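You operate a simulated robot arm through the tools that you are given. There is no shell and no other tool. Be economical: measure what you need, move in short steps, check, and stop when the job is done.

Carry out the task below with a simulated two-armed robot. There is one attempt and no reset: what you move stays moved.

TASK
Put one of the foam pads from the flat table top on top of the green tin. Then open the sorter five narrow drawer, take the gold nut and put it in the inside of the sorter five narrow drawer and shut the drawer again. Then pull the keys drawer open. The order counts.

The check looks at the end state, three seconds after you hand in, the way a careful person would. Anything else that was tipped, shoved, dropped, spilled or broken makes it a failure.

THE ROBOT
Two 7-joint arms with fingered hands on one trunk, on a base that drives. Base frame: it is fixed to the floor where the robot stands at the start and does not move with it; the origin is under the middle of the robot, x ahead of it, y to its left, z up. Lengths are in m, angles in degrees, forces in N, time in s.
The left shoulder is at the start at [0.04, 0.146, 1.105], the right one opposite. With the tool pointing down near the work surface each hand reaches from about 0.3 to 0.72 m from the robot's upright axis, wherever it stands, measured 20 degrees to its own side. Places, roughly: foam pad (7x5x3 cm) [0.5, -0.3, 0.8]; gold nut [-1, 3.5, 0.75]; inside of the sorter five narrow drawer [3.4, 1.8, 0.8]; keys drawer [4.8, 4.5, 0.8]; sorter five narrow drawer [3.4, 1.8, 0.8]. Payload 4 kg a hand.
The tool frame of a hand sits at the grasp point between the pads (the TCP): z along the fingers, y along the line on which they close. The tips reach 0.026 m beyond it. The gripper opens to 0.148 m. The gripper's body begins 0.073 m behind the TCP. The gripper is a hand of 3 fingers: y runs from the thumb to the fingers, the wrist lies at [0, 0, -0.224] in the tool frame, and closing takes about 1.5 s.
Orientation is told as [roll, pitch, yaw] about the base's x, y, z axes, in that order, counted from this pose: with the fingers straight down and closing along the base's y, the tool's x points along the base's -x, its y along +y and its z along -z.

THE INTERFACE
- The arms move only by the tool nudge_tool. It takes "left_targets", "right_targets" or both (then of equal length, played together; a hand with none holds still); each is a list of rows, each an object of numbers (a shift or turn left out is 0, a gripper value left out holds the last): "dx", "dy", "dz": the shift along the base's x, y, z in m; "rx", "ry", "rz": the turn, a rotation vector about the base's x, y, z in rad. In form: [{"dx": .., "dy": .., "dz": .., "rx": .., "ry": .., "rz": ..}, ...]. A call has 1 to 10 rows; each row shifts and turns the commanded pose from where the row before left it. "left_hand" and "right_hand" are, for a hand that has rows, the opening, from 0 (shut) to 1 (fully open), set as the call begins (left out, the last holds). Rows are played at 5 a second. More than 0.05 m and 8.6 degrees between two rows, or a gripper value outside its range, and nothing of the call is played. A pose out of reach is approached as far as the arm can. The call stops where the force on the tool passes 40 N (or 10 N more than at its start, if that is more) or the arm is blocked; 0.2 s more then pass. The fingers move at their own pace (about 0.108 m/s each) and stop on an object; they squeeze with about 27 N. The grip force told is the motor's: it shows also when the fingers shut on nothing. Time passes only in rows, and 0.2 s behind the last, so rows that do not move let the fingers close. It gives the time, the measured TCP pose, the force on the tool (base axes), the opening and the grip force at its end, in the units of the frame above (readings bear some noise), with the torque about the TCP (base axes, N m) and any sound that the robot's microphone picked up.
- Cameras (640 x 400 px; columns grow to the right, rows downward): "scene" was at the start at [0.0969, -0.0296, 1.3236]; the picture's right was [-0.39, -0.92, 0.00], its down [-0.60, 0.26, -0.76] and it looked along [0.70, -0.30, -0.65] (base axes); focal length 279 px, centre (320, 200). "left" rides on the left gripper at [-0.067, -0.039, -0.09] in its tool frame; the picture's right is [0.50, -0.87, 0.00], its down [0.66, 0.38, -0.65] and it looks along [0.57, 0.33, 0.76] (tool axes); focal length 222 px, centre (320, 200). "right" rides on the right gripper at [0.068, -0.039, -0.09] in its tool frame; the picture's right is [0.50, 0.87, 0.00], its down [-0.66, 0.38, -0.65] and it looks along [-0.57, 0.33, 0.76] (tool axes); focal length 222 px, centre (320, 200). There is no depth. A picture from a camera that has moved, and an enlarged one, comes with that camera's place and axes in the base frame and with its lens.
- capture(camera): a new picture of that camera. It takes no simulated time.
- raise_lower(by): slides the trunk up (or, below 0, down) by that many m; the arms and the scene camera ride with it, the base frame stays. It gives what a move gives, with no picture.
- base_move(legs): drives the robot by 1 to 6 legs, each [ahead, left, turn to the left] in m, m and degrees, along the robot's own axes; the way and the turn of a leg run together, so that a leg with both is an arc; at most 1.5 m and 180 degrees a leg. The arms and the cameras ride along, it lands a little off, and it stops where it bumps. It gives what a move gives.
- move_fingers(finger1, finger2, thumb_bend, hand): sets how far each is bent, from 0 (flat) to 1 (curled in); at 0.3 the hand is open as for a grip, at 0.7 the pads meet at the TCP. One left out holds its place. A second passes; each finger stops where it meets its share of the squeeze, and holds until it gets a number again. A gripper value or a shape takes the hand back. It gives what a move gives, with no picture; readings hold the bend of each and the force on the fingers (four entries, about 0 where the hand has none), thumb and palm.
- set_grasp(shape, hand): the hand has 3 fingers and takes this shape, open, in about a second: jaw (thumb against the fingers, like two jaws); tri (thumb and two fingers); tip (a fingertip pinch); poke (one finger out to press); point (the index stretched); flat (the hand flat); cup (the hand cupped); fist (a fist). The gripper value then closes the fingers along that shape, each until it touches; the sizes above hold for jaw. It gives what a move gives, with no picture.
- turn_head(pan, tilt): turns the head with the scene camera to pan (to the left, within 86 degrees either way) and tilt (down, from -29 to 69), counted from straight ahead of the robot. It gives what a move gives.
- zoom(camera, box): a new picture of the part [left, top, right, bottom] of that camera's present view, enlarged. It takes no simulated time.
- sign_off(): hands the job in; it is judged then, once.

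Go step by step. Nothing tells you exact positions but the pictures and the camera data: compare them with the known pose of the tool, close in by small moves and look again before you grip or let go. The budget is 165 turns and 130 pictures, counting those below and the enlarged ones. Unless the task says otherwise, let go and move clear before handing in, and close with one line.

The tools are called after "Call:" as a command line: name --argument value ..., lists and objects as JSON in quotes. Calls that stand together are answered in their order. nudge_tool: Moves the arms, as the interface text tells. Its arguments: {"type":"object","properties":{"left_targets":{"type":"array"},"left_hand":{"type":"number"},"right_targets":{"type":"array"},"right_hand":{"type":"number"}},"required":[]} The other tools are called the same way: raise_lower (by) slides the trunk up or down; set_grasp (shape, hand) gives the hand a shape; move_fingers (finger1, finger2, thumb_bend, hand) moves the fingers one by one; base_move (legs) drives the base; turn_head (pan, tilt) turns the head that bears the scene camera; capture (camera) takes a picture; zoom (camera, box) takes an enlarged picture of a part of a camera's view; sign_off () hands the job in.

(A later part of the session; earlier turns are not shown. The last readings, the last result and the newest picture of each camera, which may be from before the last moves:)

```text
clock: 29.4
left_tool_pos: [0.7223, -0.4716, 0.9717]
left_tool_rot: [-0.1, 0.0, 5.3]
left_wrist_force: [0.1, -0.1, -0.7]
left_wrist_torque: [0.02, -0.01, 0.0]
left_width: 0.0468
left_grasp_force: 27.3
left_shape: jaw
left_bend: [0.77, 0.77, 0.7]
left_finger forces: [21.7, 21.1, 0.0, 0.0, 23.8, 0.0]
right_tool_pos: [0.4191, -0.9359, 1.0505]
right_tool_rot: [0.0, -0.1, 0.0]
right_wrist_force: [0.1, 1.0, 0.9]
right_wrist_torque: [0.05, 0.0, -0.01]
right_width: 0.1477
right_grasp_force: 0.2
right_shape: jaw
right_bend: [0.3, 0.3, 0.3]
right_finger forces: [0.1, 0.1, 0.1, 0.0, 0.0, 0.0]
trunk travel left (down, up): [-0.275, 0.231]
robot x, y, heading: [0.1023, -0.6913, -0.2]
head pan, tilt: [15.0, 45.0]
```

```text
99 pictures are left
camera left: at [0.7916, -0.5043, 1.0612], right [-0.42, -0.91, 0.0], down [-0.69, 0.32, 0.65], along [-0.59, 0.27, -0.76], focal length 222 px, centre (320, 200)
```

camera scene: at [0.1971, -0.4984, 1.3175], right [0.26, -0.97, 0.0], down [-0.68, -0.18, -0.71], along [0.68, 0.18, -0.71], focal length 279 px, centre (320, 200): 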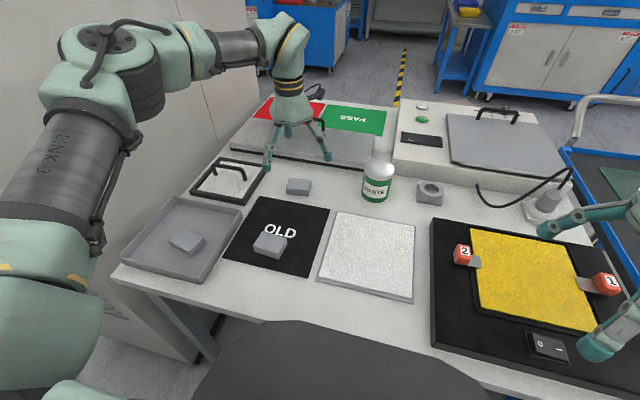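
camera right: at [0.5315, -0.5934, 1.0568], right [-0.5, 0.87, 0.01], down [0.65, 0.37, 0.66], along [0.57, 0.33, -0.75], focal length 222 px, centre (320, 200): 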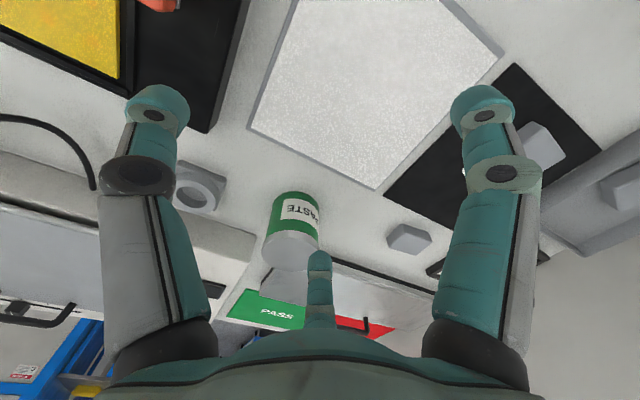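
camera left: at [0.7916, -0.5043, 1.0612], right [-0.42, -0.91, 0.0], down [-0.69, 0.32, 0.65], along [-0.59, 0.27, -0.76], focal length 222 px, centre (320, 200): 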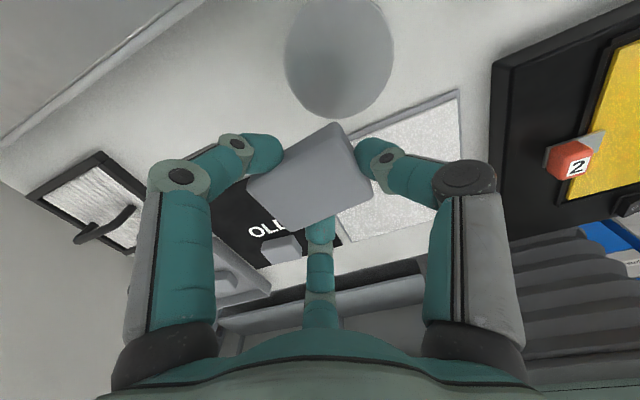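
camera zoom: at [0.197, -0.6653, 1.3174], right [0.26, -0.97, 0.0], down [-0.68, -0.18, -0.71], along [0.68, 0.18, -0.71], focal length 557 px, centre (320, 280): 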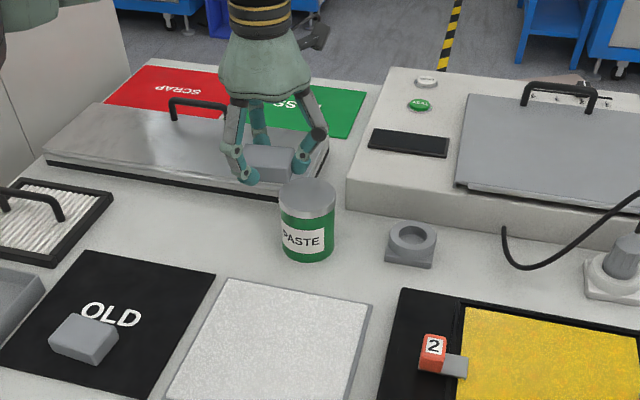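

The tin is at about (0.766, -0.502). I'll shift so the pad is centred above the lid, then check.

Call:
nudge_tool --left_targets '[{"dx": 0.017, "dy": -0.012}, {"dx": 0.017, "dy": -0.012}, {"dx": 0.016, "dy": -0.012}, {}]'

Call:
zoom --camera "scene" --box '[220, 80, 400, 200]'

Call:
capture --camera "left"

```text
clock: 30.4
left_tool_pos: [0.7725, -0.5087, 0.972]
left_tool_rot: [-0.2, 0.0, 5.2]
left_wrist_force: [0.1, -0.3, 0.1]
left_wrist_torque: [-0.06, -0.03, -0.04]
left_width: 0.0464
left_grasp_force: 27.0
left_shape: jaw
left_bend: [0.77, 0.77, 0.7]
left_finger forces: [21.8, 21.1, 0.1, 0.1, 23.8, 0.0]
right_tool_pos: [0.4188, -0.9362, 1.051]
right_tool_rot: [-0.2, -0.1, -0.1]
right_wrist_force: [-0.3, 0.3, -0.4]
right_wrist_torque: [0.0, 0.0, -0.02]
right_width: 0.1478
right_grasp_force: 0.1
right_shape: jaw
right_bend: [0.3, 0.3, 0.3]
right_finger forces: [0.0, 0.1, 0.0, 0.0, 0.0, 0.0]
trunk travel left (down, up): [-0.275, 0.231]
robot x, y, heading: [0.1021, -0.6916, -0.1]
head pan, tilt: [15.0, 45.0]
```

```text
3.33 times, centred on (310, 140) of scene
camera zoom: at [0.1968, -0.6653, 1.3174], right [0.26, -0.97, 0.0], down [-0.68, -0.18, -0.71], along [0.68, 0.18, -0.71], focal length 929 px, centre (353, 400)
```

zoom: 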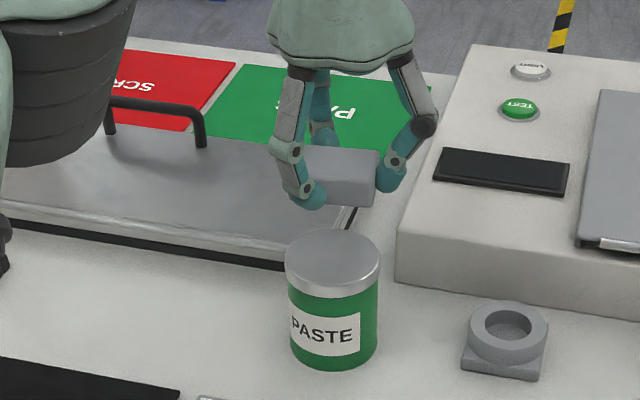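

```text
97 pictures are left
camera left: at [0.8421, -0.5417, 1.0616], right [-0.42, -0.91, 0.0], down [-0.69, 0.32, 0.65], along [-0.59, 0.27, -0.76], focal length 222 px, centre (320, 200)
```

left: 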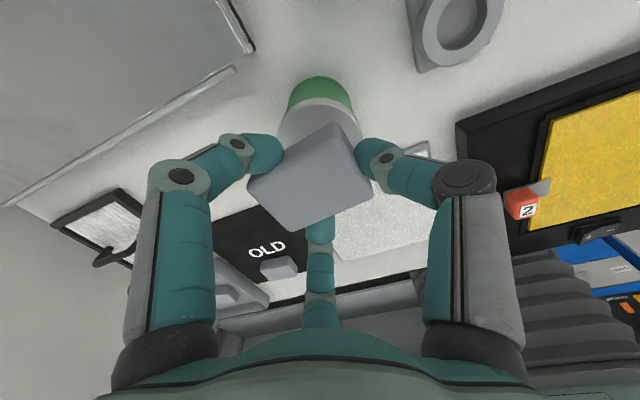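

I'll lower partway and check the alignment visually.

Call:
nudge_tool --left_targets '[{"dz": -0.02}, {"dz": -0.015}, {}]'

Call:
zoom --camera "scene" --box '[250, 90, 370, 170]'

Call:
capture --camera "right"

Call:
capture --camera "left"

```text
clock: 31.2
left_tool_pos: [0.7714, -0.511, 0.9382]
left_tool_rot: [-0.1, 0.0, 5.2]
left_wrist_force: [-0.4, -0.5, -0.4]
left_wrist_torque: [-0.02, 0.0, -0.01]
left_width: 0.0466
left_grasp_force: 27.2
left_shape: jaw
left_bend: [0.77, 0.77, 0.7]
left_finger forces: [21.7, 21.0, 0.0, 0.1, 23.7, 0.1]
right_tool_pos: [0.4196, -0.9377, 1.0502]
right_tool_rot: [0.0, -0.1, -0.1]
right_wrist_force: [0.1, 0.3, -0.8]
right_wrist_torque: [-0.04, 0.02, 0.0]
right_width: 0.1479
right_grasp_force: 0.0
right_shape: jaw
right_bend: [0.3, 0.3, 0.3]
right_finger forces: [0.0, 0.0, 0.0, 0.0, 0.0, 0.0]
trunk travel left (down, up): [-0.275, 0.231]
robot x, y, heading: [0.0945, -0.6921, 0.1]
head pan, tilt: [15.0, 45.0]
```

```text
5.00 times, centred on (310, 130) of scene
camera zoom: at [0.1969, -0.6668, 1.3175], right [0.26, -0.97, 0.0], down [-0.68, -0.18, -0.71], along [0.68, 0.18, -0.71], focal length 1393 px, centre (370, 550)
```

zoom: 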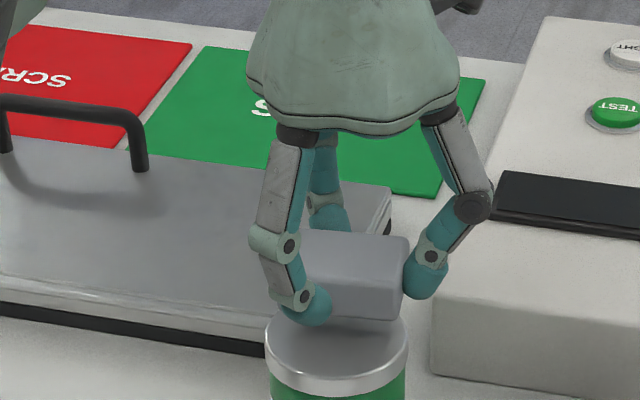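

```text
95 pictures are left
camera right: at [0.3507, -0.9768, 1.1399], right [-0.5, 0.87, 0.0], down [0.66, 0.38, 0.65], along [0.57, 0.33, -0.76], focal length 222 px, centre (320, 200)
```

right: 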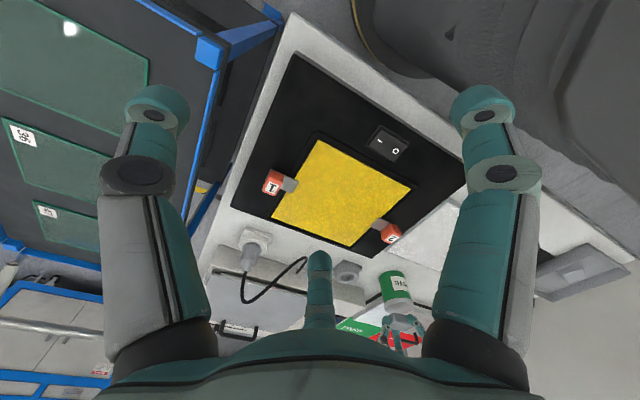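

```text
94 pictures are left
camera left: at [0.8421, -0.5435, 1.027], right [-0.42, -0.91, 0.0], down [-0.69, 0.32, 0.65], along [-0.59, 0.27, -0.76], focal length 222 px, centre (320, 200)
```

left: 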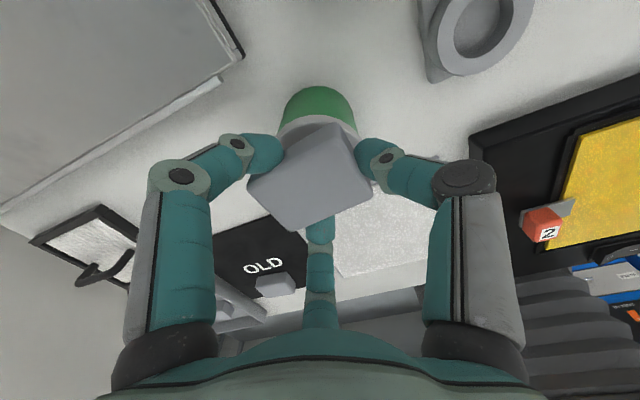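

The pad is about 8 mm off toward -y. I'll correct that and lower to near contact.

Call:
nudge_tool --left_targets '[{"dx": -0.004, "dy": 0.008}, {"dz": -0.008}, {"dz": -0.006}, {}]'

Call:
zoom --camera "scene" --box '[250, 90, 370, 170]'

```text
clock: 32.2
left_tool_pos: [0.7669, -0.5006, 0.9254]
left_tool_rot: [-0.2, 0.0, 5.2]
left_wrist_force: [0.0, -0.2, 0.6]
left_wrist_torque: [-0.02, 0.01, 0.0]
left_width: 0.0464
left_grasp_force: 27.0
left_shape: jaw
left_bend: [0.77, 0.77, 0.7]
left_finger forces: [21.8, 21.1, 0.0, 0.0, 23.6, 0.0]
right_tool_pos: [0.4187, -0.937, 1.0516]
right_tool_rot: [0.1, -0.1, -0.1]
right_wrist_force: [0.0, -0.2, -0.1]
right_wrist_torque: [-0.02, 0.04, 0.0]
right_width: 0.1479
right_grasp_force: 0.1
right_shape: jaw
right_bend: [0.3, 0.3, 0.3]
right_finger forces: [0.0, 0.0, 0.0, 0.0, 0.0, 0.1]
trunk travel left (down, up): [-0.275, 0.231]
robot x, y, heading: [0.0997, -0.6913, -0.2]
head pan, tilt: [15.0, 45.0]
```

```text
5.00 times, centred on (310, 130) of scene
camera zoom: at [0.1969, -0.6664, 1.3175], right [0.26, -0.97, 0.0], down [-0.68, -0.18, -0.71], along [0.68, 0.18, -0.71], focal length 1393 px, centre (370, 550)
```

zoom: 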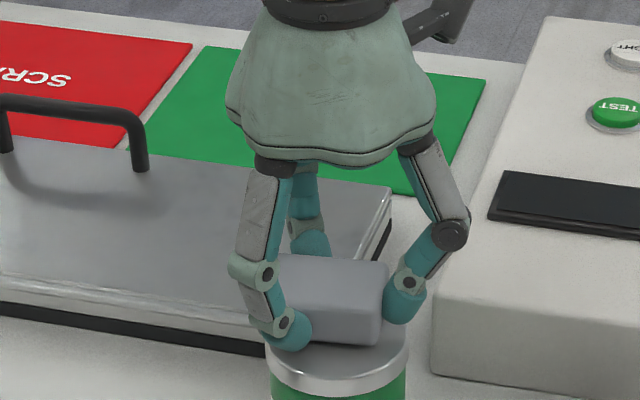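

Centred now. I'll lower in small steps until contact.

Call:
nudge_tool --left_targets '[{"dz": -0.004}, {"dz": -0.004}, {}]'

Call:
zoom --camera "scene" --box '[250, 90, 370, 170]'

```text
clock: 33.0
left_tool_pos: [0.7664, -0.5003, 0.919]
left_tool_rot: [-0.1, -0.4, 5.2]
left_wrist_force: [3.1, -0.1, 20.5]
left_wrist_torque: [-0.06, -0.13, 0.02]
left_width: 0.0468
left_grasp_force: 27.3
left_shape: jaw
left_bend: [0.77, 0.77, 0.69]
left_finger forces: [25.1, 22.6, 0.0, 0.0, 27.7, 0.0]
right_tool_pos: [0.4173, -0.937, 1.0504]
right_tool_rot: [0.0, -0.2, -0.1]
right_wrist_force: [1.4, 0.1, 0.4]
right_wrist_torque: [0.0, 0.01, 0.04]
right_width: 0.1477
right_grasp_force: 0.0
right_shape: jaw
right_bend: [0.3, 0.3, 0.3]
right_finger forces: [0.0, 0.0, 0.1, 0.0, 0.1, 0.0]
trunk travel left (down, up): [-0.275, 0.231]
robot x, y, heading: [0.0964, -0.6905, -0.1]
head pan, tilt: [15.0, 45.0]
```

```text
5.00 times, centred on (310, 130) of scene
camera zoom: at [0.1947, -0.6673, 1.3178], right [0.26, -0.97, 0.0], down [-0.68, -0.18, -0.71], along [0.68, 0.18, -0.71], focal length 1393 px, centre (370, 550)
```

zoom: 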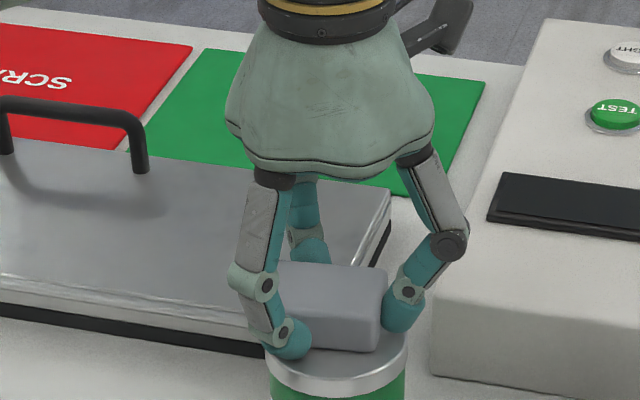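

Contact is made with the pad on the lid. I'll ease off slightly and open gently.

Call:
nudge_tool --left_targets '[{"dz": 0.002}, {}]'

Call:
nudge_tool --left_targets '[{}, {}, {}, {}]' --left_hand 0.45

Call:
zoom --camera "scene" --box '[250, 90, 370, 170]'

Call:
capture --camera "left"

```text
clock: 33.6
left_tool_pos: [0.7647, -0.5013, 0.9186]
left_tool_rot: [-0.1, -0.2, 5.1]
left_wrist_force: [5.1, -0.7, 19.4]
left_wrist_torque: [-0.06, -0.15, 0.05]
left_width: 0.0471
left_grasp_force: 27.0
left_shape: jaw
left_bend: [0.77, 0.77, 0.69]
left_finger forces: [25.6, 22.0, 0.0, 0.0, 27.9, 0.0]
right_tool_pos: [0.4165, -0.9368, 1.0513]
right_tool_rot: [-0.1, -0.1, -0.1]
right_wrist_force: [-0.1, -0.6, -0.2]
right_wrist_torque: [0.02, 0.0, 0.0]
right_width: 0.1481
right_grasp_force: 0.0
right_shape: jaw
right_bend: [0.3, 0.3, 0.3]
right_finger forces: [0.0, 0.1, 0.0, 0.1, 0.0, 0.1]
trunk travel left (down, up): [-0.275, 0.231]
robot x, y, heading: [0.0992, -0.6914, -0.3]
head pan, tilt: [15.0, 45.0]
```

```text
clock: 34.6
left_tool_pos: [0.7654, -0.5007, 0.9168]
left_tool_rot: [0.0, 0.0, 5.2]
left_wrist_force: [-0.1, -0.6, 1.6]
left_wrist_torque: [0.02, 0.03, -0.01]
left_width: 0.0656
left_grasp_force: 0.0
left_shape: jaw
left_bend: [0.39, 0.39, 0.7]
left_finger forces: [0.1, 1.1, 0.0, 0.0, 0.0, 0.0]
right_tool_pos: [0.4188, -0.936, 1.0506]
right_tool_rot: [-0.1, -0.1, -0.1]
right_wrist_force: [-0.7, -0.7, 0.2]
right_wrist_torque: [0.02, 0.01, 0.03]
right_width: 0.148
right_grasp_force: 0.0
right_shape: jaw
right_bend: [0.3, 0.3, 0.3]
right_finger forces: [0.0, 0.0, 0.1, 0.0, 0.1, 0.0]
trunk travel left (down, up): [-0.275, 0.231]
robot x, y, heading: [0.0991, -0.6915, -0.1]
head pan, tilt: [15.0, 45.0]
```

```text
5.00 times, centred on (310, 130) of scene
camera zoom: at [0.1969, -0.6665, 1.3174], right [0.26, -0.97, 0.0], down [-0.68, -0.18, -0.71], along [0.68, 0.18, -0.71], focal length 1393 px, centre (370, 550)
```

zoom: 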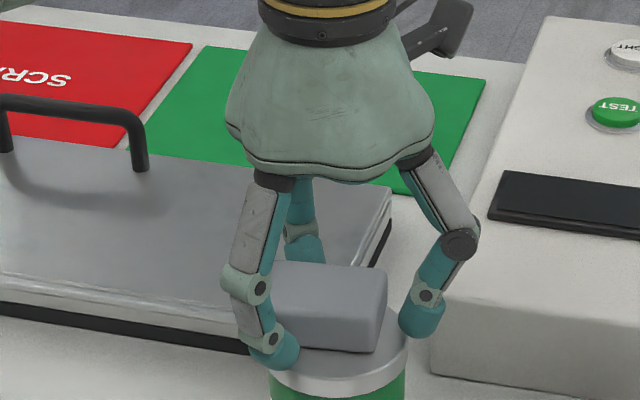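

```text
90 pictures are left
camera left: at [0.8367, -0.5334, 1.0061], right [-0.42, -0.91, 0.0], down [-0.69, 0.32, 0.65], along [-0.59, 0.27, -0.76], focal length 222 px, centre (320, 200)
```

left: 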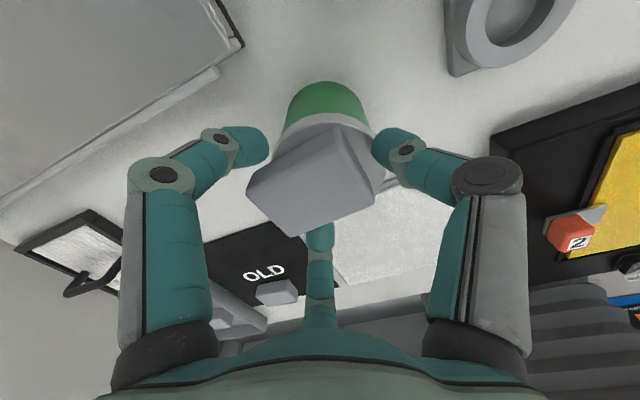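

The pad is resting flat on the lid. I'll open further, then rise straight up.

Call:
nudge_tool --left_targets '[{"dz": 0.003}, {}, {}, {"dz": 0.02}, {"dz": 0.03}, {"dz": 0.03}, {"dz": 0.03}]' --left_hand 0.8

Call:
capture --camera "scene"

Call:
capture --camera "left"

```text
clock: 36.2
left_tool_pos: [0.7677, -0.5037, 1.0323]
left_tool_rot: [0.0, -0.2, 5.1]
left_wrist_force: [0.5, -0.2, 0.3]
left_wrist_torque: [-0.01, -0.01, 0.04]
left_width: 0.1181
left_grasp_force: 0.0
left_shape: jaw
left_bend: [0.25, 0.25, 0.48]
left_finger forces: [0.0, 0.1, 0.0, 0.0, 0.1, 0.0]
right_tool_pos: [0.4196, -0.9377, 1.0505]
right_tool_rot: [0.0, -0.1, -0.1]
right_wrist_force: [-1.1, -0.3, -0.2]
right_wrist_torque: [0.03, -0.01, 0.01]
right_width: 0.1479
right_grasp_force: 0.1
right_shape: jaw
right_bend: [0.3, 0.3, 0.3]
right_finger forces: [0.1, 0.1, 0.0, 0.0, 0.0, 0.1]
trunk travel left (down, up): [-0.275, 0.231]
robot x, y, heading: [0.1001, -0.6894, -0.1]
head pan, tilt: [15.0, 45.0]
```

```text
89 pictures are left
camera scene: at [0.1968, -0.6682, 1.3175], right [0.26, -0.97, 0.0], down [-0.68, -0.18, -0.71], along [0.68, 0.18, -0.71], focal length 279 px, centre (320, 200)
```

scene: 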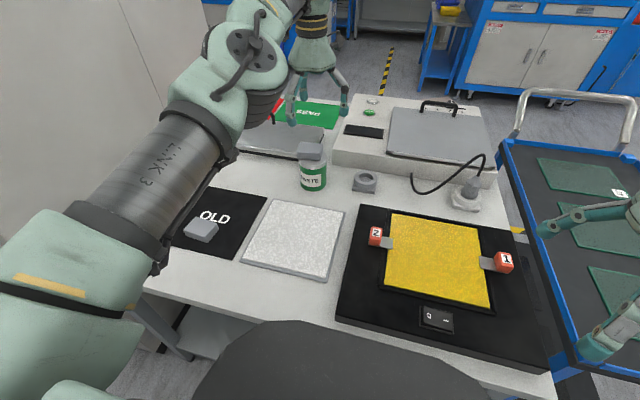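

```text
88 pictures are left
camera left: at [0.8382, -0.5375, 1.1212], right [-0.42, -0.91, 0.0], down [-0.69, 0.32, 0.65], along [-0.59, 0.27, -0.76], focal length 222 px, centre (320, 200)
```

left: 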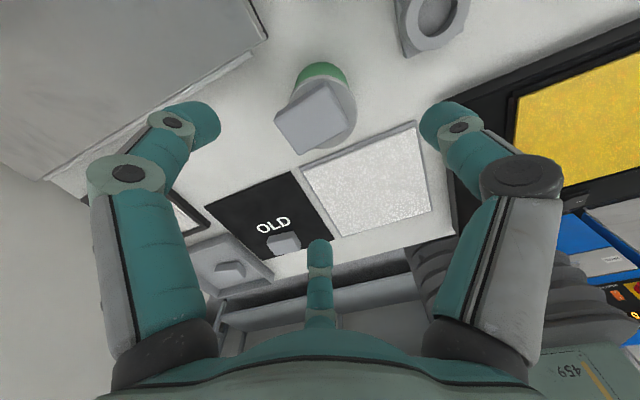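

The pad sits on the tin. I'll retract the left hand, back away from the table and look around for the sorter.

Call:
nudge_tool --left_targets '[{"dx": -0.035, "rz": -0.05}, {"dx": -0.04, "rz": -0.04}, {"dx": -0.04}, {"dx": -0.04}, {"dx": -0.04}, {"dx": -0.04}, {"dx": -0.04}, {"dx": -0.04, "dy": -0.02}, {"dx": -0.03, "dy": -0.02}]' --left_hand 1.0

Call:
base_move --legs '[[-0.5, 0, 0]]'

Call:
turn_head --pan 0 --tilt 10

Call:
capture --camera "scene"

Call:
turn_head --pan 60 --tilt 10

Call:
capture --camera "scene"

```text
clock: 38.2
left_tool_pos: [0.7442, -0.5359, 1.0921]
left_tool_rot: [0.0, 0.1, -0.1]
left_wrist_force: [-0.1, 1.1, -0.6]
left_wrist_torque: [0.02, 0.02, 0.02]
left_width: 0.148
left_grasp_force: 0.0
left_shape: jaw
left_bend: [0.3, 0.3, 0.3]
left_finger forces: [0.1, 0.1, 0.0, 0.0, 0.0, 0.1]
left hand out of reach, approached as far as the arm can: row 1, 2, 3, 4, 5, 6, 7, 8, 9
right_tool_pos: [0.4185, -0.9361, 1.0506]
right_tool_rot: [0.0, -0.1, -0.1]
right_wrist_force: [-0.7, -0.2, -0.5]
right_wrist_torque: [0.0, -0.03, 0.0]
right_width: 0.1479
right_grasp_force: 0.1
right_shape: jaw
right_bend: [0.3, 0.3, 0.3]
right_finger forces: [0.0, 0.1, 0.1, 0.1, 0.0, 0.1]
trunk travel left (down, up): [-0.275, 0.231]
robot x, y, heading: [0.1003, -0.6894, -0.0]
head pan, tilt: [15.0, 45.0]
```

```text
clock: 41.1
left_tool_pos: [0.2455, -0.5379, 1.0903]
left_tool_rot: [0.0, 0.2, -0.7]
left_wrist_force: [0.1, 0.1, 0.0]
left_wrist_torque: [0.01, -0.01, 0.0]
left_width: 0.148
left_grasp_force: 0.1
left_shape: jaw
left_bend: [0.3, 0.3, 0.3]
left_finger forces: [0.0, 0.0, 0.1, 0.1, 0.1, 0.0]
right_tool_pos: [-0.0859, -0.9357, 1.0508]
right_tool_rot: [0.0, 0.2, -0.8]
right_wrist_force: [0.0, 0.0, 0.7]
right_wrist_torque: [-0.01, -0.01, -0.01]
right_width: 0.1481
right_grasp_force: 0.1
right_shape: jaw
right_bend: [0.3, 0.3, 0.3]
right_finger forces: [0.0, 0.0, 0.0, 0.1, 0.0, 0.0]
trunk travel left (down, up): [-0.275, 0.231]
robot x, y, heading: [-0.3992, -0.6875, -0.9]
head pan, tilt: [15.0, 45.0]
```

```text
clock: 42.2
left_tool_pos: [0.2459, -0.5392, 1.0918]
left_tool_rot: [0.0, 0.2, -0.6]
left_wrist_force: [0.1, 0.4, -0.1]
left_wrist_torque: [-0.01, -0.01, 0.03]
left_width: 0.1478
left_grasp_force: 0.0
left_shape: jaw
left_bend: [0.3, 0.3, 0.3]
left_finger forces: [0.0, 0.1, 0.0, 0.0, 0.0, 0.0]
right_tool_pos: [-0.0854, -0.9359, 1.0514]
right_tool_rot: [0.0, 0.0, -1.0]
right_wrist_force: [0.5, -0.6, 0.0]
right_wrist_torque: [-0.01, 0.03, 0.02]
right_width: 0.1481
right_grasp_force: 0.0
right_shape: jaw
right_bend: [0.3, 0.3, 0.3]
right_finger forces: [0.0, 0.0, 0.1, 0.0, 0.0, 0.1]
trunk travel left (down, up): [-0.275, 0.231]
robot x, y, heading: [-0.3993, -0.6852, -0.9]
head pan, tilt: [0.0, 10.0]
```

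```text
87 pictures are left
camera scene: at [-0.29, -0.6846, 1.3723], right [-0.01, -1.0, 0.0], down [-0.17, 0.0, -0.98], along [0.98, -0.01, -0.17], focal length 279 px, centre (320, 200)
```

scene: 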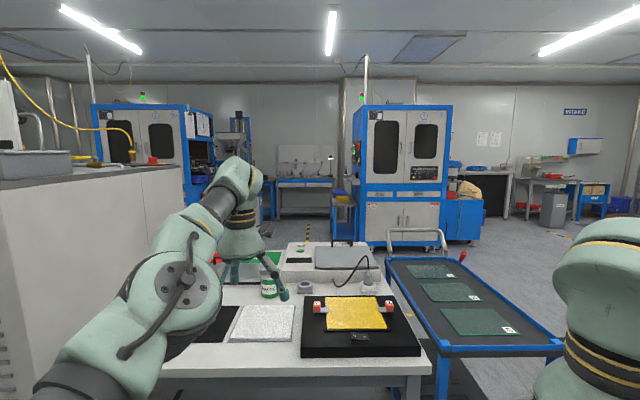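

```text
clock: 43.5
left_tool_pos: [0.2459, -0.5395, 1.0915]
left_tool_rot: [0.0, 0.3, -0.7]
left_wrist_force: [0.0, -0.4, 0.3]
left_wrist_torque: [0.02, 0.01, -0.01]
left_width: 0.1475
left_grasp_force: 0.2
left_shape: jaw
left_bend: [0.3, 0.3, 0.3]
left_finger forces: [0.0, 0.1, 0.0, 0.0, 0.0, 0.0]
right_tool_pos: [-0.0861, -0.9356, 1.0499]
right_tool_rot: [0.1, -0.1, -0.9]
right_wrist_force: [0.5, 0.1, -0.7]
right_wrist_torque: [0.0, -0.04, -0.03]
right_width: 0.1479
right_grasp_force: 0.1
right_shape: jaw
right_bend: [0.3, 0.3, 0.3]
right_finger forces: [0.0, 0.0, 0.1, 0.0, 0.0, 0.0]
trunk travel left (down, up): [-0.275, 0.231]
robot x, y, heading: [-0.4013, -0.6864, -0.9]
head pan, tilt: [60.0, 10.0]
```

```text
86 pictures are left
camera scene: at [-0.3354, -0.6035, 1.3724], right [0.86, -0.51, 0.0], down [-0.09, -0.15, -0.98], along [0.51, 0.84, -0.17], focal length 279 px, centre (320, 200)
```

scene: 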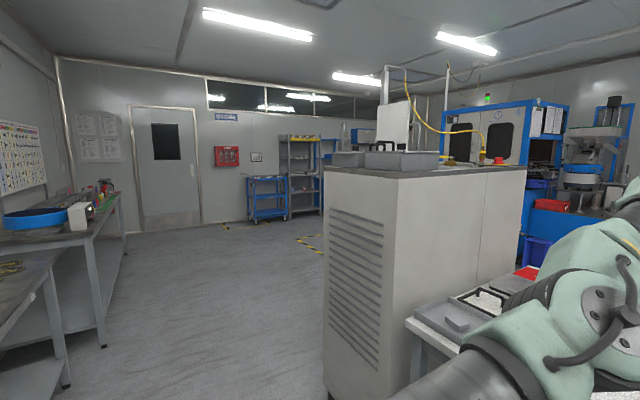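

The tall cabinet blocks the direct route. I'll go around it on the left. First I'll bring the left arm back in.

Call:
nudge_tool --left_targets '[{"dz": -0.04}, {"dz": -0.04}, {"dz": -0.04}, {"dx": -0.04}, {"dx": -0.04}, {"dx": -0.04}, {"dx": -0.04}, {"dx": -0.04}, {"dx": -0.04}]'

Call:
turn_head --pan 80 --tilt 20

Call:
capture --camera "scene"

```text
clock: 45.5
left_tool_pos: [0.2664, -0.5588, 0.9997]
left_tool_rot: [0.0, 0.2, -0.7]
left_wrist_force: [0.1, -0.9, 0.7]
left_wrist_torque: [-0.02, 0.0, -0.01]
left_width: 0.1479
left_grasp_force: 0.1
left_shape: jaw
left_bend: [0.3, 0.3, 0.3]
left_finger forces: [0.1, 0.0, 0.0, 0.0, 0.1, 0.0]
left hand out of reach, approached as far as the arm can: row 1, 2, 3, 4, 5, 6, 7, 8, 9
right_tool_pos: [-0.085, -0.9351, 1.0504]
right_tool_rot: [0.0, -0.1, -0.9]
right_wrist_force: [0.3, 0.8, 1.0]
right_wrist_torque: [0.01, 0.0, -0.01]
right_width: 0.148
right_grasp_force: 0.1
right_shape: jaw
right_bend: [0.3, 0.3, 0.3]
right_finger forces: [0.0, 0.0, 0.0, 0.0, 0.1, 0.0]
trunk travel left (down, up): [-0.275, 0.231]
robot x, y, heading: [-0.4058, -0.6868, -1.0]
head pan, tilt: [60.0, 10.0]
```

```text
clock: 46.3
left_tool_pos: [0.2677, -0.5582, 1.0008]
left_tool_rot: [0.0, 0.3, -0.7]
left_wrist_force: [0.3, 0.5, 0.1]
left_wrist_torque: [-0.03, 0.02, 0.01]
left_width: 0.1478
left_grasp_force: 0.1
left_shape: jaw
left_bend: [0.3, 0.3, 0.3]
left_finger forces: [0.0, 0.1, 0.0, 0.0, 0.0, 0.0]
right_tool_pos: [-0.0862, -0.9359, 1.0503]
right_tool_rot: [0.0, -0.1, -0.8]
right_wrist_force: [-0.2, 0.9, 0.3]
right_wrist_torque: [-0.03, 0.02, 0.0]
right_width: 0.148
right_grasp_force: 0.0
right_shape: jaw
right_bend: [0.3, 0.3, 0.3]
right_finger forces: [0.0, 0.0, 0.0, 0.0, 0.1, 0.0]
trunk travel left (down, up): [-0.275, 0.231]
robot x, y, heading: [-0.4024, -0.6834, -1.1]
head pan, tilt: [80.0, 20.0]
```

```text
85 pictures are left
camera scene: at [-0.3655, -0.5919, 1.3562], right [0.98, -0.19, 0.0], down [-0.07, -0.34, -0.94], along [0.18, 0.92, -0.34], focal length 279 px, centre (320, 200)
```

scene: 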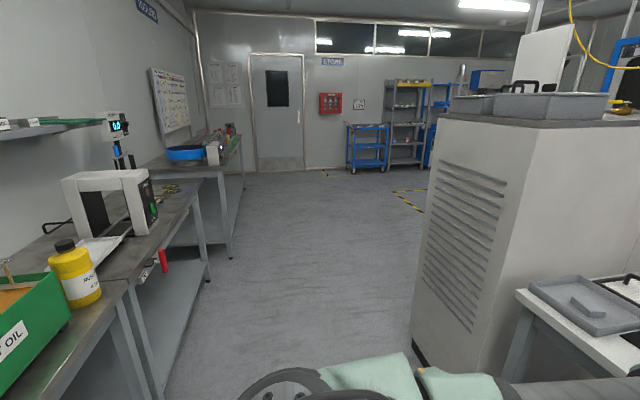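

The left arm is stuck near a limit. I'll try swinging it outward first, then pulling back.

Call:
nudge_tool --left_targets '[{"dz": -0.04}, {"dz": -0.03}, {"dy": 0.04}, {"dy": 0.04}, {"dy": 0.04}, {"dx": -0.04}, {"dx": -0.04}, {"dx": -0.04}, {"dx": -0.04}, {"dx": -0.04}]'

Call:
nudge_tool --left_targets '[{"dx": -0.04}, {"dx": -0.04}, {"dy": -0.04}, {"dy": -0.04}, {"dz": 0.03}, {"dz": 0.03}]'

```text
clock: 48.5
left_tool_pos: [0.2825, -0.4386, 0.9326]
left_tool_rot: [0.0, 0.2, -0.7]
left_wrist_force: [0.3, -0.2, 0.0]
left_wrist_torque: [-0.01, 0.0, 0.03]
left_width: 0.1482
left_grasp_force: 0.0
left_shape: jaw
left_bend: [0.3, 0.3, 0.3]
left_finger forces: [0.0, 0.0, 0.0, 0.0, 0.0, 0.0]
left hand out of reach, approached as far as the arm can: row 1, 2, 3, 6, 7, 8, 9, 10
right_tool_pos: [-0.0855, -0.9353, 1.0502]
right_tool_rot: [0.0, -0.2, -0.9]
right_wrist_force: [-0.3, 0.1, 0.1]
right_wrist_torque: [0.01, 0.03, 0.01]
right_width: 0.1478
right_grasp_force: 0.2
right_shape: jaw
right_bend: [0.3, 0.3, 0.3]
right_finger forces: [0.1, 0.1, 0.0, 0.0, 0.1, 0.1]
trunk travel left (down, up): [-0.275, 0.231]
robot x, y, heading: [-0.4025, -0.6848, -0.9]
head pan, tilt: [80.0, 20.0]
```

```text
clock: 49.9
left_tool_pos: [0.2761, -0.5266, 0.9868]
left_tool_rot: [-0.2, -0.1, -0.8]
left_wrist_force: [0.1, -0.7, 0.1]
left_wrist_torque: [0.01, -0.02, -0.02]
left_width: 0.1479
left_grasp_force: 0.1
left_shape: jaw
left_bend: [0.3, 0.3, 0.3]
left_finger forces: [0.0, 0.1, 0.0, 0.0, 0.0, 0.0]
left hand out of reach, approached as far as the arm can: row 1, 2, 5, 6
right_tool_pos: [-0.0865, -0.9364, 1.0509]
right_tool_rot: [0.0, -0.1, -1.0]
right_wrist_force: [-0.3, 0.2, 0.7]
right_wrist_torque: [-0.01, 0.0, 0.02]
right_width: 0.1478
right_grasp_force: 0.1
right_shape: jaw
right_bend: [0.3, 0.3, 0.3]
right_finger forces: [0.0, 0.0, 0.0, 0.0, 0.0, 0.1]
trunk travel left (down, up): [-0.275, 0.231]
robot x, y, heading: [-0.4029, -0.6875, -1.1]
head pan, tilt: [80.0, 20.0]
```

I'll back up a bit more for room, then try unlocking the arm with a yaw change.

Call:
base_move --legs '[[-0.25, 0, 0]]'

Call:
nudge_tool --left_targets '[{"rz": 0.14}, {"rz": 0.14}, {"rz": 0.14}, {"dx": -0.04}, {"dx": -0.04}, {"dx": -0.04}]'

Call:
nudge_tool --left_targets '[{"rz": -0.14}, {"rz": -0.14}, {"rz": -0.14}, {"rz": -0.14}, {"rz": -0.14}, {"rz": -0.14}, {"dx": -0.04}, {"dx": -0.04}, {"dx": -0.04}]'

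```text
clock: 51.5
left_tool_pos: [0.0862, -0.5221, 0.9915]
left_tool_rot: [-0.2, -0.3, -0.8]
left_wrist_force: [0.0, 0.4, -0.1]
left_wrist_torque: [0.0, -0.02, -0.01]
left_width: 0.1478
left_grasp_force: 0.1
left_shape: jaw
left_bend: [0.3, 0.3, 0.3]
left_finger forces: [0.0, 0.0, 0.0, 0.0, 0.0, 0.0]
right_tool_pos: [-0.278, -0.933, 1.0534]
right_tool_rot: [0.1, -0.6, -0.8]
right_wrist_force: [-0.4, -0.7, -0.4]
right_wrist_torque: [-0.01, -0.07, 0.02]
right_width: 0.1478
right_grasp_force: 0.0
right_shape: jaw
right_bend: [0.3, 0.3, 0.3]
right_finger forces: [0.1, 0.1, 0.0, 0.1, 0.1, 0.1]
trunk travel left (down, up): [-0.275, 0.231]
robot x, y, heading: [-0.5905, -0.6854, -0.6]
head pan, tilt: [80.0, 20.0]
stopped in leg 1: the robot was blocked; the commanded pose is now the measured one
```

```text
clock: 52.9
left_tool_pos: [-0.031, -0.5186, 0.987]
left_tool_rot: [-0.3, -0.1, 23.3]
left_wrist_force: [0.1, 0.4, 0.0]
left_wrist_torque: [-0.03, -0.03, 0.02]
left_width: 0.1478
left_grasp_force: 0.0
left_shape: jaw
left_bend: [0.3, 0.3, 0.3]
left_finger forces: [0.0, 0.0, 0.1, 0.0, 0.1, 0.0]
right_tool_pos: [-0.2698, -0.9319, 1.0509]
right_tool_rot: [-0.1, -0.2, -0.8]
right_wrist_force: [0.2, -1.1, -0.5]
right_wrist_torque: [-0.02, -0.01, -0.04]
right_width: 0.148
right_grasp_force: 0.0
right_shape: jaw
right_bend: [0.3, 0.3, 0.3]
right_finger forces: [0.1, 0.1, 0.1, 0.0, 0.1, 0.0]
trunk travel left (down, up): [-0.275, 0.231]
robot x, y, heading: [-0.5859, -0.6852, -0.8]
head pan, tilt: [80.0, 20.0]
```

```text
clock: 54.9
left_tool_pos: [-0.1497, -0.5221, 0.9874]
left_tool_rot: [-0.2, 0.0, -24.8]
left_wrist_force: [-0.1, -0.4, 0.3]
left_wrist_torque: [0.01, -0.02, -0.01]
left_width: 0.1479
left_grasp_force: 0.0
left_shape: jaw
left_bend: [0.3, 0.3, 0.3]
left_finger forces: [0.0, 0.1, 0.0, 0.0, 0.0, 0.0]
right_tool_pos: [-0.2698, -0.9324, 1.0517]
right_tool_rot: [0.0, -0.2, -0.7]
right_wrist_force: [-0.4, -0.4, 0.1]
right_wrist_torque: [-0.02, 0.0, 0.02]
right_width: 0.1478
right_grasp_force: 0.1
right_shape: jaw
right_bend: [0.3, 0.3, 0.3]
right_finger forces: [0.0, 0.0, 0.0, 0.0, 0.0, 0.0]
trunk travel left (down, up): [-0.275, 0.231]
robot x, y, heading: [-0.5899, -0.6843, -0.9]
head pan, tilt: [80.0, 20.0]
```

The left arm is free again, but I touched something behind me. I'll move forward, turn left to face +y and look back at it.

Call:
base_move --legs '[[0.2, 0, 0], [0, 0, 90]]'

Call:
turn_head --pan 86 --tilt 30

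Call:
capture --camera "scene"

Call:
turn_head --pan 10 --tilt 25

Call:
capture --camera "scene"

```text
clock: 60.3
left_tool_pos: [-0.5503, -0.2501, 0.9868]
left_tool_rot: [-0.2, -0.1, 65.5]
left_wrist_force: [-0.7, 0.5, -0.6]
left_wrist_torque: [0.04, 0.01, 0.03]
left_width: 0.148
left_grasp_force: 0.1
left_shape: jaw
left_bend: [0.3, 0.3, 0.3]
left_finger forces: [0.1, 0.0, 0.0, 0.1, 0.0, 0.0]
right_tool_pos: [-0.1381, -0.3672, 1.0504]
right_tool_rot: [0.1, -0.2, 89.6]
right_wrist_force: [-1.2, 0.4, 0.0]
right_wrist_torque: [0.0, 0.01, -0.02]
right_width: 0.1478
right_grasp_force: 0.0
right_shape: jaw
right_bend: [0.3, 0.3, 0.3]
right_finger forces: [0.0, 0.1, 0.0, 0.0, 0.0, 0.0]
trunk travel left (down, up): [-0.275, 0.231]
robot x, y, heading: [-0.386, -0.6847, 89.5]
head pan, tilt: [80.0, 20.0]
```

```text
clock: 61.1
left_tool_pos: [-0.5499, -0.2501, 0.9869]
left_tool_rot: [-0.3, -0.1, 65.6]
left_wrist_force: [0.1, -0.3, 0.8]
left_wrist_torque: [0.02, -0.02, 0.01]
left_width: 0.1479
left_grasp_force: 0.1
left_shape: jaw
left_bend: [0.3, 0.3, 0.3]
left_finger forces: [0.1, 0.0, 0.0, 0.1, 0.0, 0.1]
right_tool_pos: [-0.1395, -0.3689, 1.0518]
right_tool_rot: [0.1, -0.1, 89.6]
right_wrist_force: [-0.8, 0.7, 0.1]
right_wrist_torque: [0.0, 0.0, -0.01]
right_width: 0.1479
right_grasp_force: 0.0
right_shape: jaw
right_bend: [0.3, 0.3, 0.3]
right_finger forces: [0.1, 0.0, 0.0, 0.0, 0.0, 0.0]
trunk travel left (down, up): [-0.275, 0.231]
robot x, y, heading: [-0.3851, -0.6871, 89.4]
head pan, tilt: [85.9, 30.0]
```

```text
84 pictures are left
camera scene: at [-0.4772, -0.6552, 1.3401], right [0.08, 1.0, 0.0], down [0.5, -0.04, -0.87], along [-0.86, 0.07, -0.5], focal length 279 px, centre (320, 200)
```

scene: 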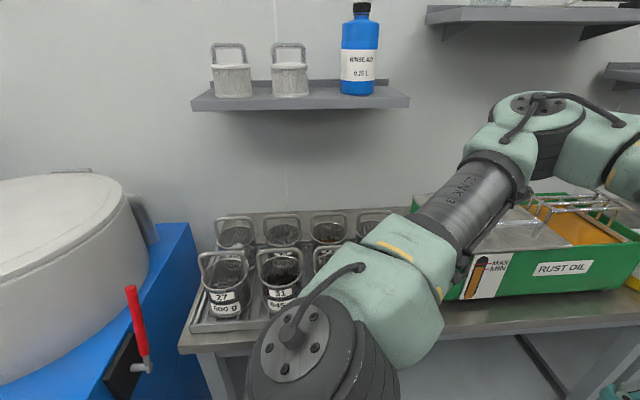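

```text
clock: 62.5
left_tool_pos: [-0.5508, -0.2495, 0.9876]
left_tool_rot: [-0.2, -0.1, 65.6]
left_wrist_force: [0.4, 0.3, -1.1]
left_wrist_torque: [0.04, 0.02, -0.03]
left_width: 0.1477
left_grasp_force: 0.1
left_shape: jaw
left_bend: [0.3, 0.3, 0.3]
left_finger forces: [0.1, 0.1, 0.0, 0.0, 0.0, 0.0]
right_tool_pos: [-0.1385, -0.3679, 1.0506]
right_tool_rot: [0.0, -0.1, 89.6]
right_wrist_force: [-0.4, 0.6, -0.4]
right_wrist_torque: [0.0, -0.02, -0.03]
right_width: 0.1479
right_grasp_force: 0.1
right_shape: jaw
right_bend: [0.3, 0.3, 0.3]
right_finger forces: [0.0, 0.0, 0.1, 0.0, 0.0, 0.0]
trunk travel left (down, up): [-0.275, 0.231]
robot x, y, heading: [-0.3859, -0.6858, 89.4]
head pan, tilt: [10.0, 25.0]
```

```text
83 pictures are left
camera scene: at [-0.4024, -0.5714, 1.348], right [0.99, 0.17, 0.0], down [0.07, -0.42, -0.91], along [-0.15, 0.89, -0.42], focal length 279 px, centre (320, 200)
```

scene: 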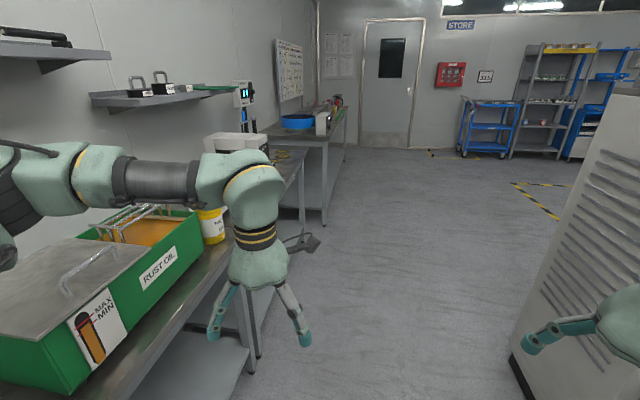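

Nothing on the bench behind me was disturbed. I'll drive up the aisle past the cabinet and then turn right.

Call:
base_move --legs '[[0.6, -0.18, 0], [1.4, 0, 0], [0, 0, -90]]'

Call:
turn_head --pan 0 --tilt 15

Call:
capture --camera "scene"

```text
clock: 76.4
left_tool_pos: [0.243, 1.4801, 0.9863]
left_tool_rot: [-0.2, -0.1, -23.5]
left_wrist_force: [-0.1, 0.5, 0.6]
left_wrist_torque: [-0.03, 0.02, -0.02]
left_width: 0.1479
left_grasp_force: 0.2
left_shape: jaw
left_bend: [0.3, 0.3, 0.3]
left_finger forces: [0.0, 0.0, 0.0, 0.1, 0.0, 0.0]
right_tool_pos: [0.1311, 1.0671, 1.0507]
right_tool_rot: [0.0, -0.1, 0.6]
right_wrist_force: [0.4, -0.4, 0.3]
right_wrist_torque: [0.02, -0.03, 0.0]
right_width: 0.1479
right_grasp_force: 0.0
right_shape: jaw
right_bend: [0.3, 0.3, 0.3]
right_finger forces: [0.1, 0.0, 0.0, 0.0, 0.0, 0.0]
trunk travel left (down, up): [-0.275, 0.231]
robot x, y, heading: [-0.1931, 1.3078, 0.6]
head pan, tilt: [10.0, 25.0]
```

```text
clock: 77.1
left_tool_pos: [0.2441, 1.4794, 0.9872]
left_tool_rot: [-0.2, 0.0, -23.5]
left_wrist_force: [-0.1, 0.4, -0.1]
left_wrist_torque: [-0.01, 0.03, 0.02]
left_width: 0.1479
left_grasp_force: 0.1
left_shape: jaw
left_bend: [0.3, 0.3, 0.3]
left_finger forces: [0.0, 0.0, 0.1, 0.1, 0.1, 0.0]
right_tool_pos: [0.1313, 1.0659, 1.0499]
right_tool_rot: [0.0, -0.1, 0.6]
right_wrist_force: [-0.1, 0.3, 0.3]
right_wrist_torque: [0.03, -0.01, 0.01]
right_width: 0.1478
right_grasp_force: 0.0
right_shape: jaw
right_bend: [0.3, 0.3, 0.3]
right_finger forces: [0.0, 0.0, 0.1, 0.1, 0.0, 0.1]
trunk travel left (down, up): [-0.275, 0.231]
robot x, y, heading: [-0.191, 1.3068, 0.6]
head pan, tilt: [0.0, 15.0]
```

```text
82 pictures are left
camera scene: at [-0.0783, 1.313, 1.3642], right [0.01, -1.0, 0.0], down [-0.26, 0.0, -0.97], along [0.97, 0.01, -0.26], focal length 279 px, centre (320, 200)
```

scene: 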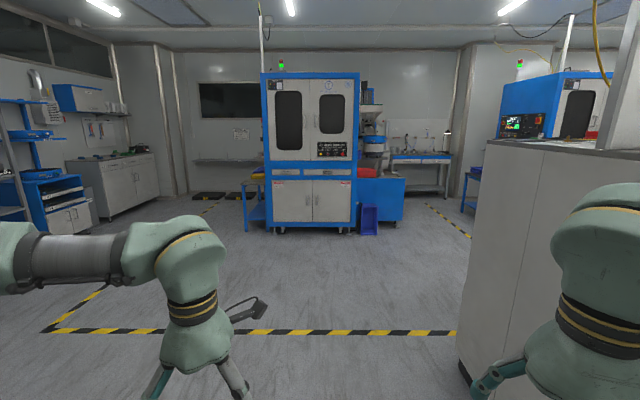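

The blue machine ahead looks like the sorter. I'll zoom in.

Call:
zoom --camera "scene" --box '[230, 70, 410, 240]'

Call:
zoom --camera "scene" --box '[0, 70, 220, 240]'

```text
2.35 times, centred on (320, 155) of scene
camera zoom: at [-0.0783, 1.313, 1.3642], right [0.01, -1.0, 0.0], down [-0.26, 0.0, -0.97], along [0.97, 0.01, -0.26], focal length 656 px, centre (320, 306)
```

zoom: 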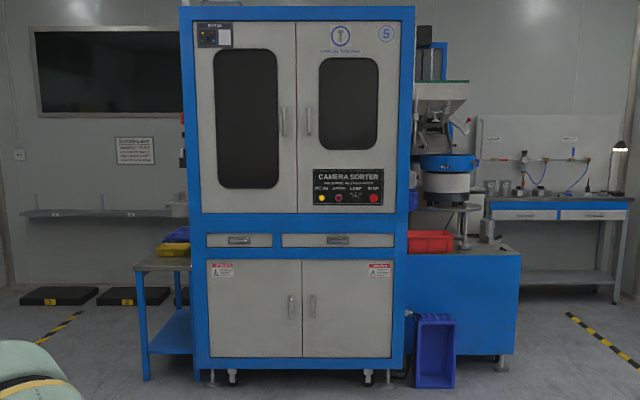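

```text
2.35 times, centred on (110, 155) of scene
camera zoom: at [-0.0783, 1.313, 1.3642], right [0.01, -1.0, 0.0], down [-0.26, 0.0, -0.97], along [0.97, 0.01, -0.26], focal length 656 px, centre (814, 306)
```

zoom: 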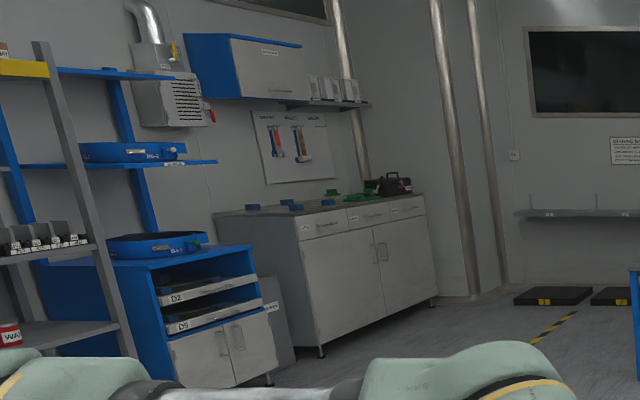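

That's the sorter, numbered 5, with a narrow drawer on the left at about (3.37, 1.77, 0.80) and a wide one on the right. I'll drive closer.

Call:
base_move --legs '[[1.3, 0.1, -0.6], [1.2, 0.1, 0]]'

Call:
turn_head --pan 12 --tilt 30

Call:
capture --camera "scene"

Call:
zoom --camera "scene" --box '[240, 130, 440, 255]'

```text
clock: 89.3
left_tool_pos: [2.7417, 1.6933, 0.9863]
left_tool_rot: [-0.2, -0.1, -23.8]
left_wrist_force: [0.5, 0.5, 0.0]
left_wrist_torque: [0.01, 0.01, -0.01]
left_width: 0.1481
left_grasp_force: 0.0
left_shape: jaw
left_bend: [0.3, 0.3, 0.3]
left_finger forces: [0.1, 0.0, 0.0, 0.0, 0.0, 0.0]
right_tool_pos: [2.6282, 1.2811, 1.0512]
right_tool_rot: [0.0, -0.1, 0.3]
right_wrist_force: [0.0, 0.6, -0.8]
right_wrist_torque: [0.01, -0.03, 0.01]
right_width: 0.1478
right_grasp_force: 0.1
right_shape: jaw
right_bend: [0.3, 0.3, 0.3]
right_finger forces: [0.0, 0.0, 0.0, 0.0, 0.0, 0.0]
trunk travel left (down, up): [-0.275, 0.231]
robot x, y, heading: [2.3014, 1.5232, 0.1]
head pan, tilt: [0.0, 15.0]
```

```text
clock: 90.1
left_tool_pos: [2.7414, 1.6923, 0.9865]
left_tool_rot: [-0.2, 0.0, -23.8]
left_wrist_force: [0.0, -0.2, -0.1]
left_wrist_torque: [0.03, -0.02, -0.03]
left_width: 0.148
left_grasp_force: 0.0
left_shape: jaw
left_bend: [0.3, 0.3, 0.3]
left_finger forces: [0.1, 0.1, 0.0, 0.0, 0.0, 0.0]
right_tool_pos: [2.6288, 1.2808, 1.051]
right_tool_rot: [0.0, 0.0, 0.2]
right_wrist_force: [-0.5, 0.5, -0.1]
right_wrist_torque: [0.01, 0.0, -0.01]
right_width: 0.1479
right_grasp_force: 0.0
right_shape: jaw
right_bend: [0.3, 0.3, 0.3]
right_finger forces: [0.1, 0.1, 0.0, 0.0, 0.0, 0.0]
trunk travel left (down, up): [-0.275, 0.231]
robot x, y, heading: [2.307, 1.525, 0.3]
head pan, tilt: [12.0, 30.0]
```

```text
79 pictures are left
camera scene: at [2.4144, 1.5468, 1.3401], right [0.21, -0.98, 0.0], down [-0.49, -0.1, -0.87], along [0.85, 0.18, -0.5], focal length 279 px, centre (320, 200)
```

scene: 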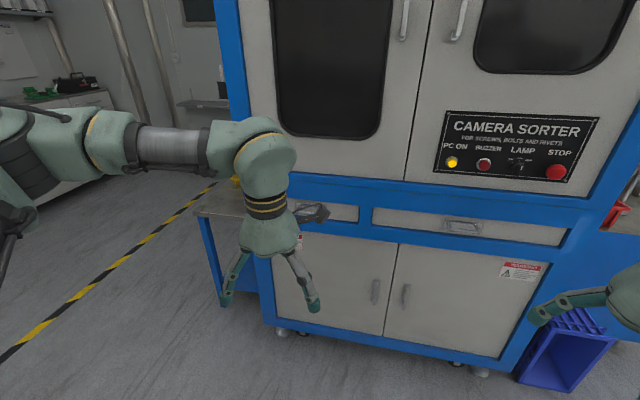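

```text
3.20 times, centred on (340, 192) of scene
camera zoom: at [2.4144, 1.5468, 1.3401], right [0.21, -0.98, 0.0], down [-0.49, -0.1, -0.87], along [0.85, 0.18, -0.5], focal length 892 px, centre (256, 224)
```

zoom: 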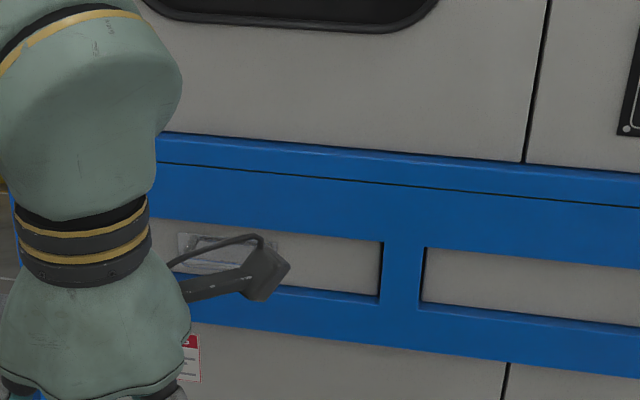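

The left arm occludes the narrow handle. I'll look at the wide drawer's handle, which is the same type, for its shape.

Call:
zoom --camera "scene" --box '[400, 195, 520, 260]'

```text
5.33 times, centred on (460, 228) of scene
camera zoom: at [2.4144, 1.5468, 1.3401], right [0.21, -0.98, 0.0], down [-0.49, -0.1, -0.87], along [0.85, 0.18, -0.5], focal length 1486 px, centre (-427, 53)
```

zoom: 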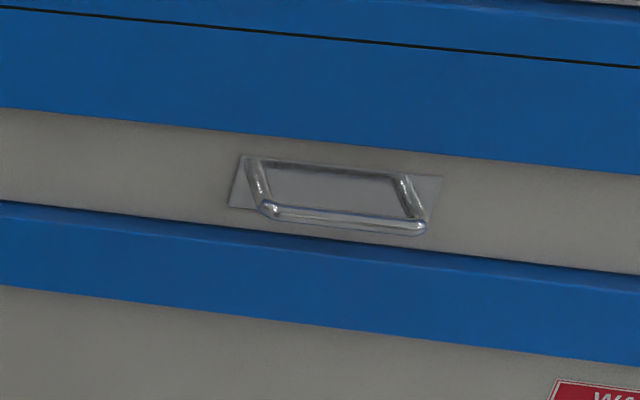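

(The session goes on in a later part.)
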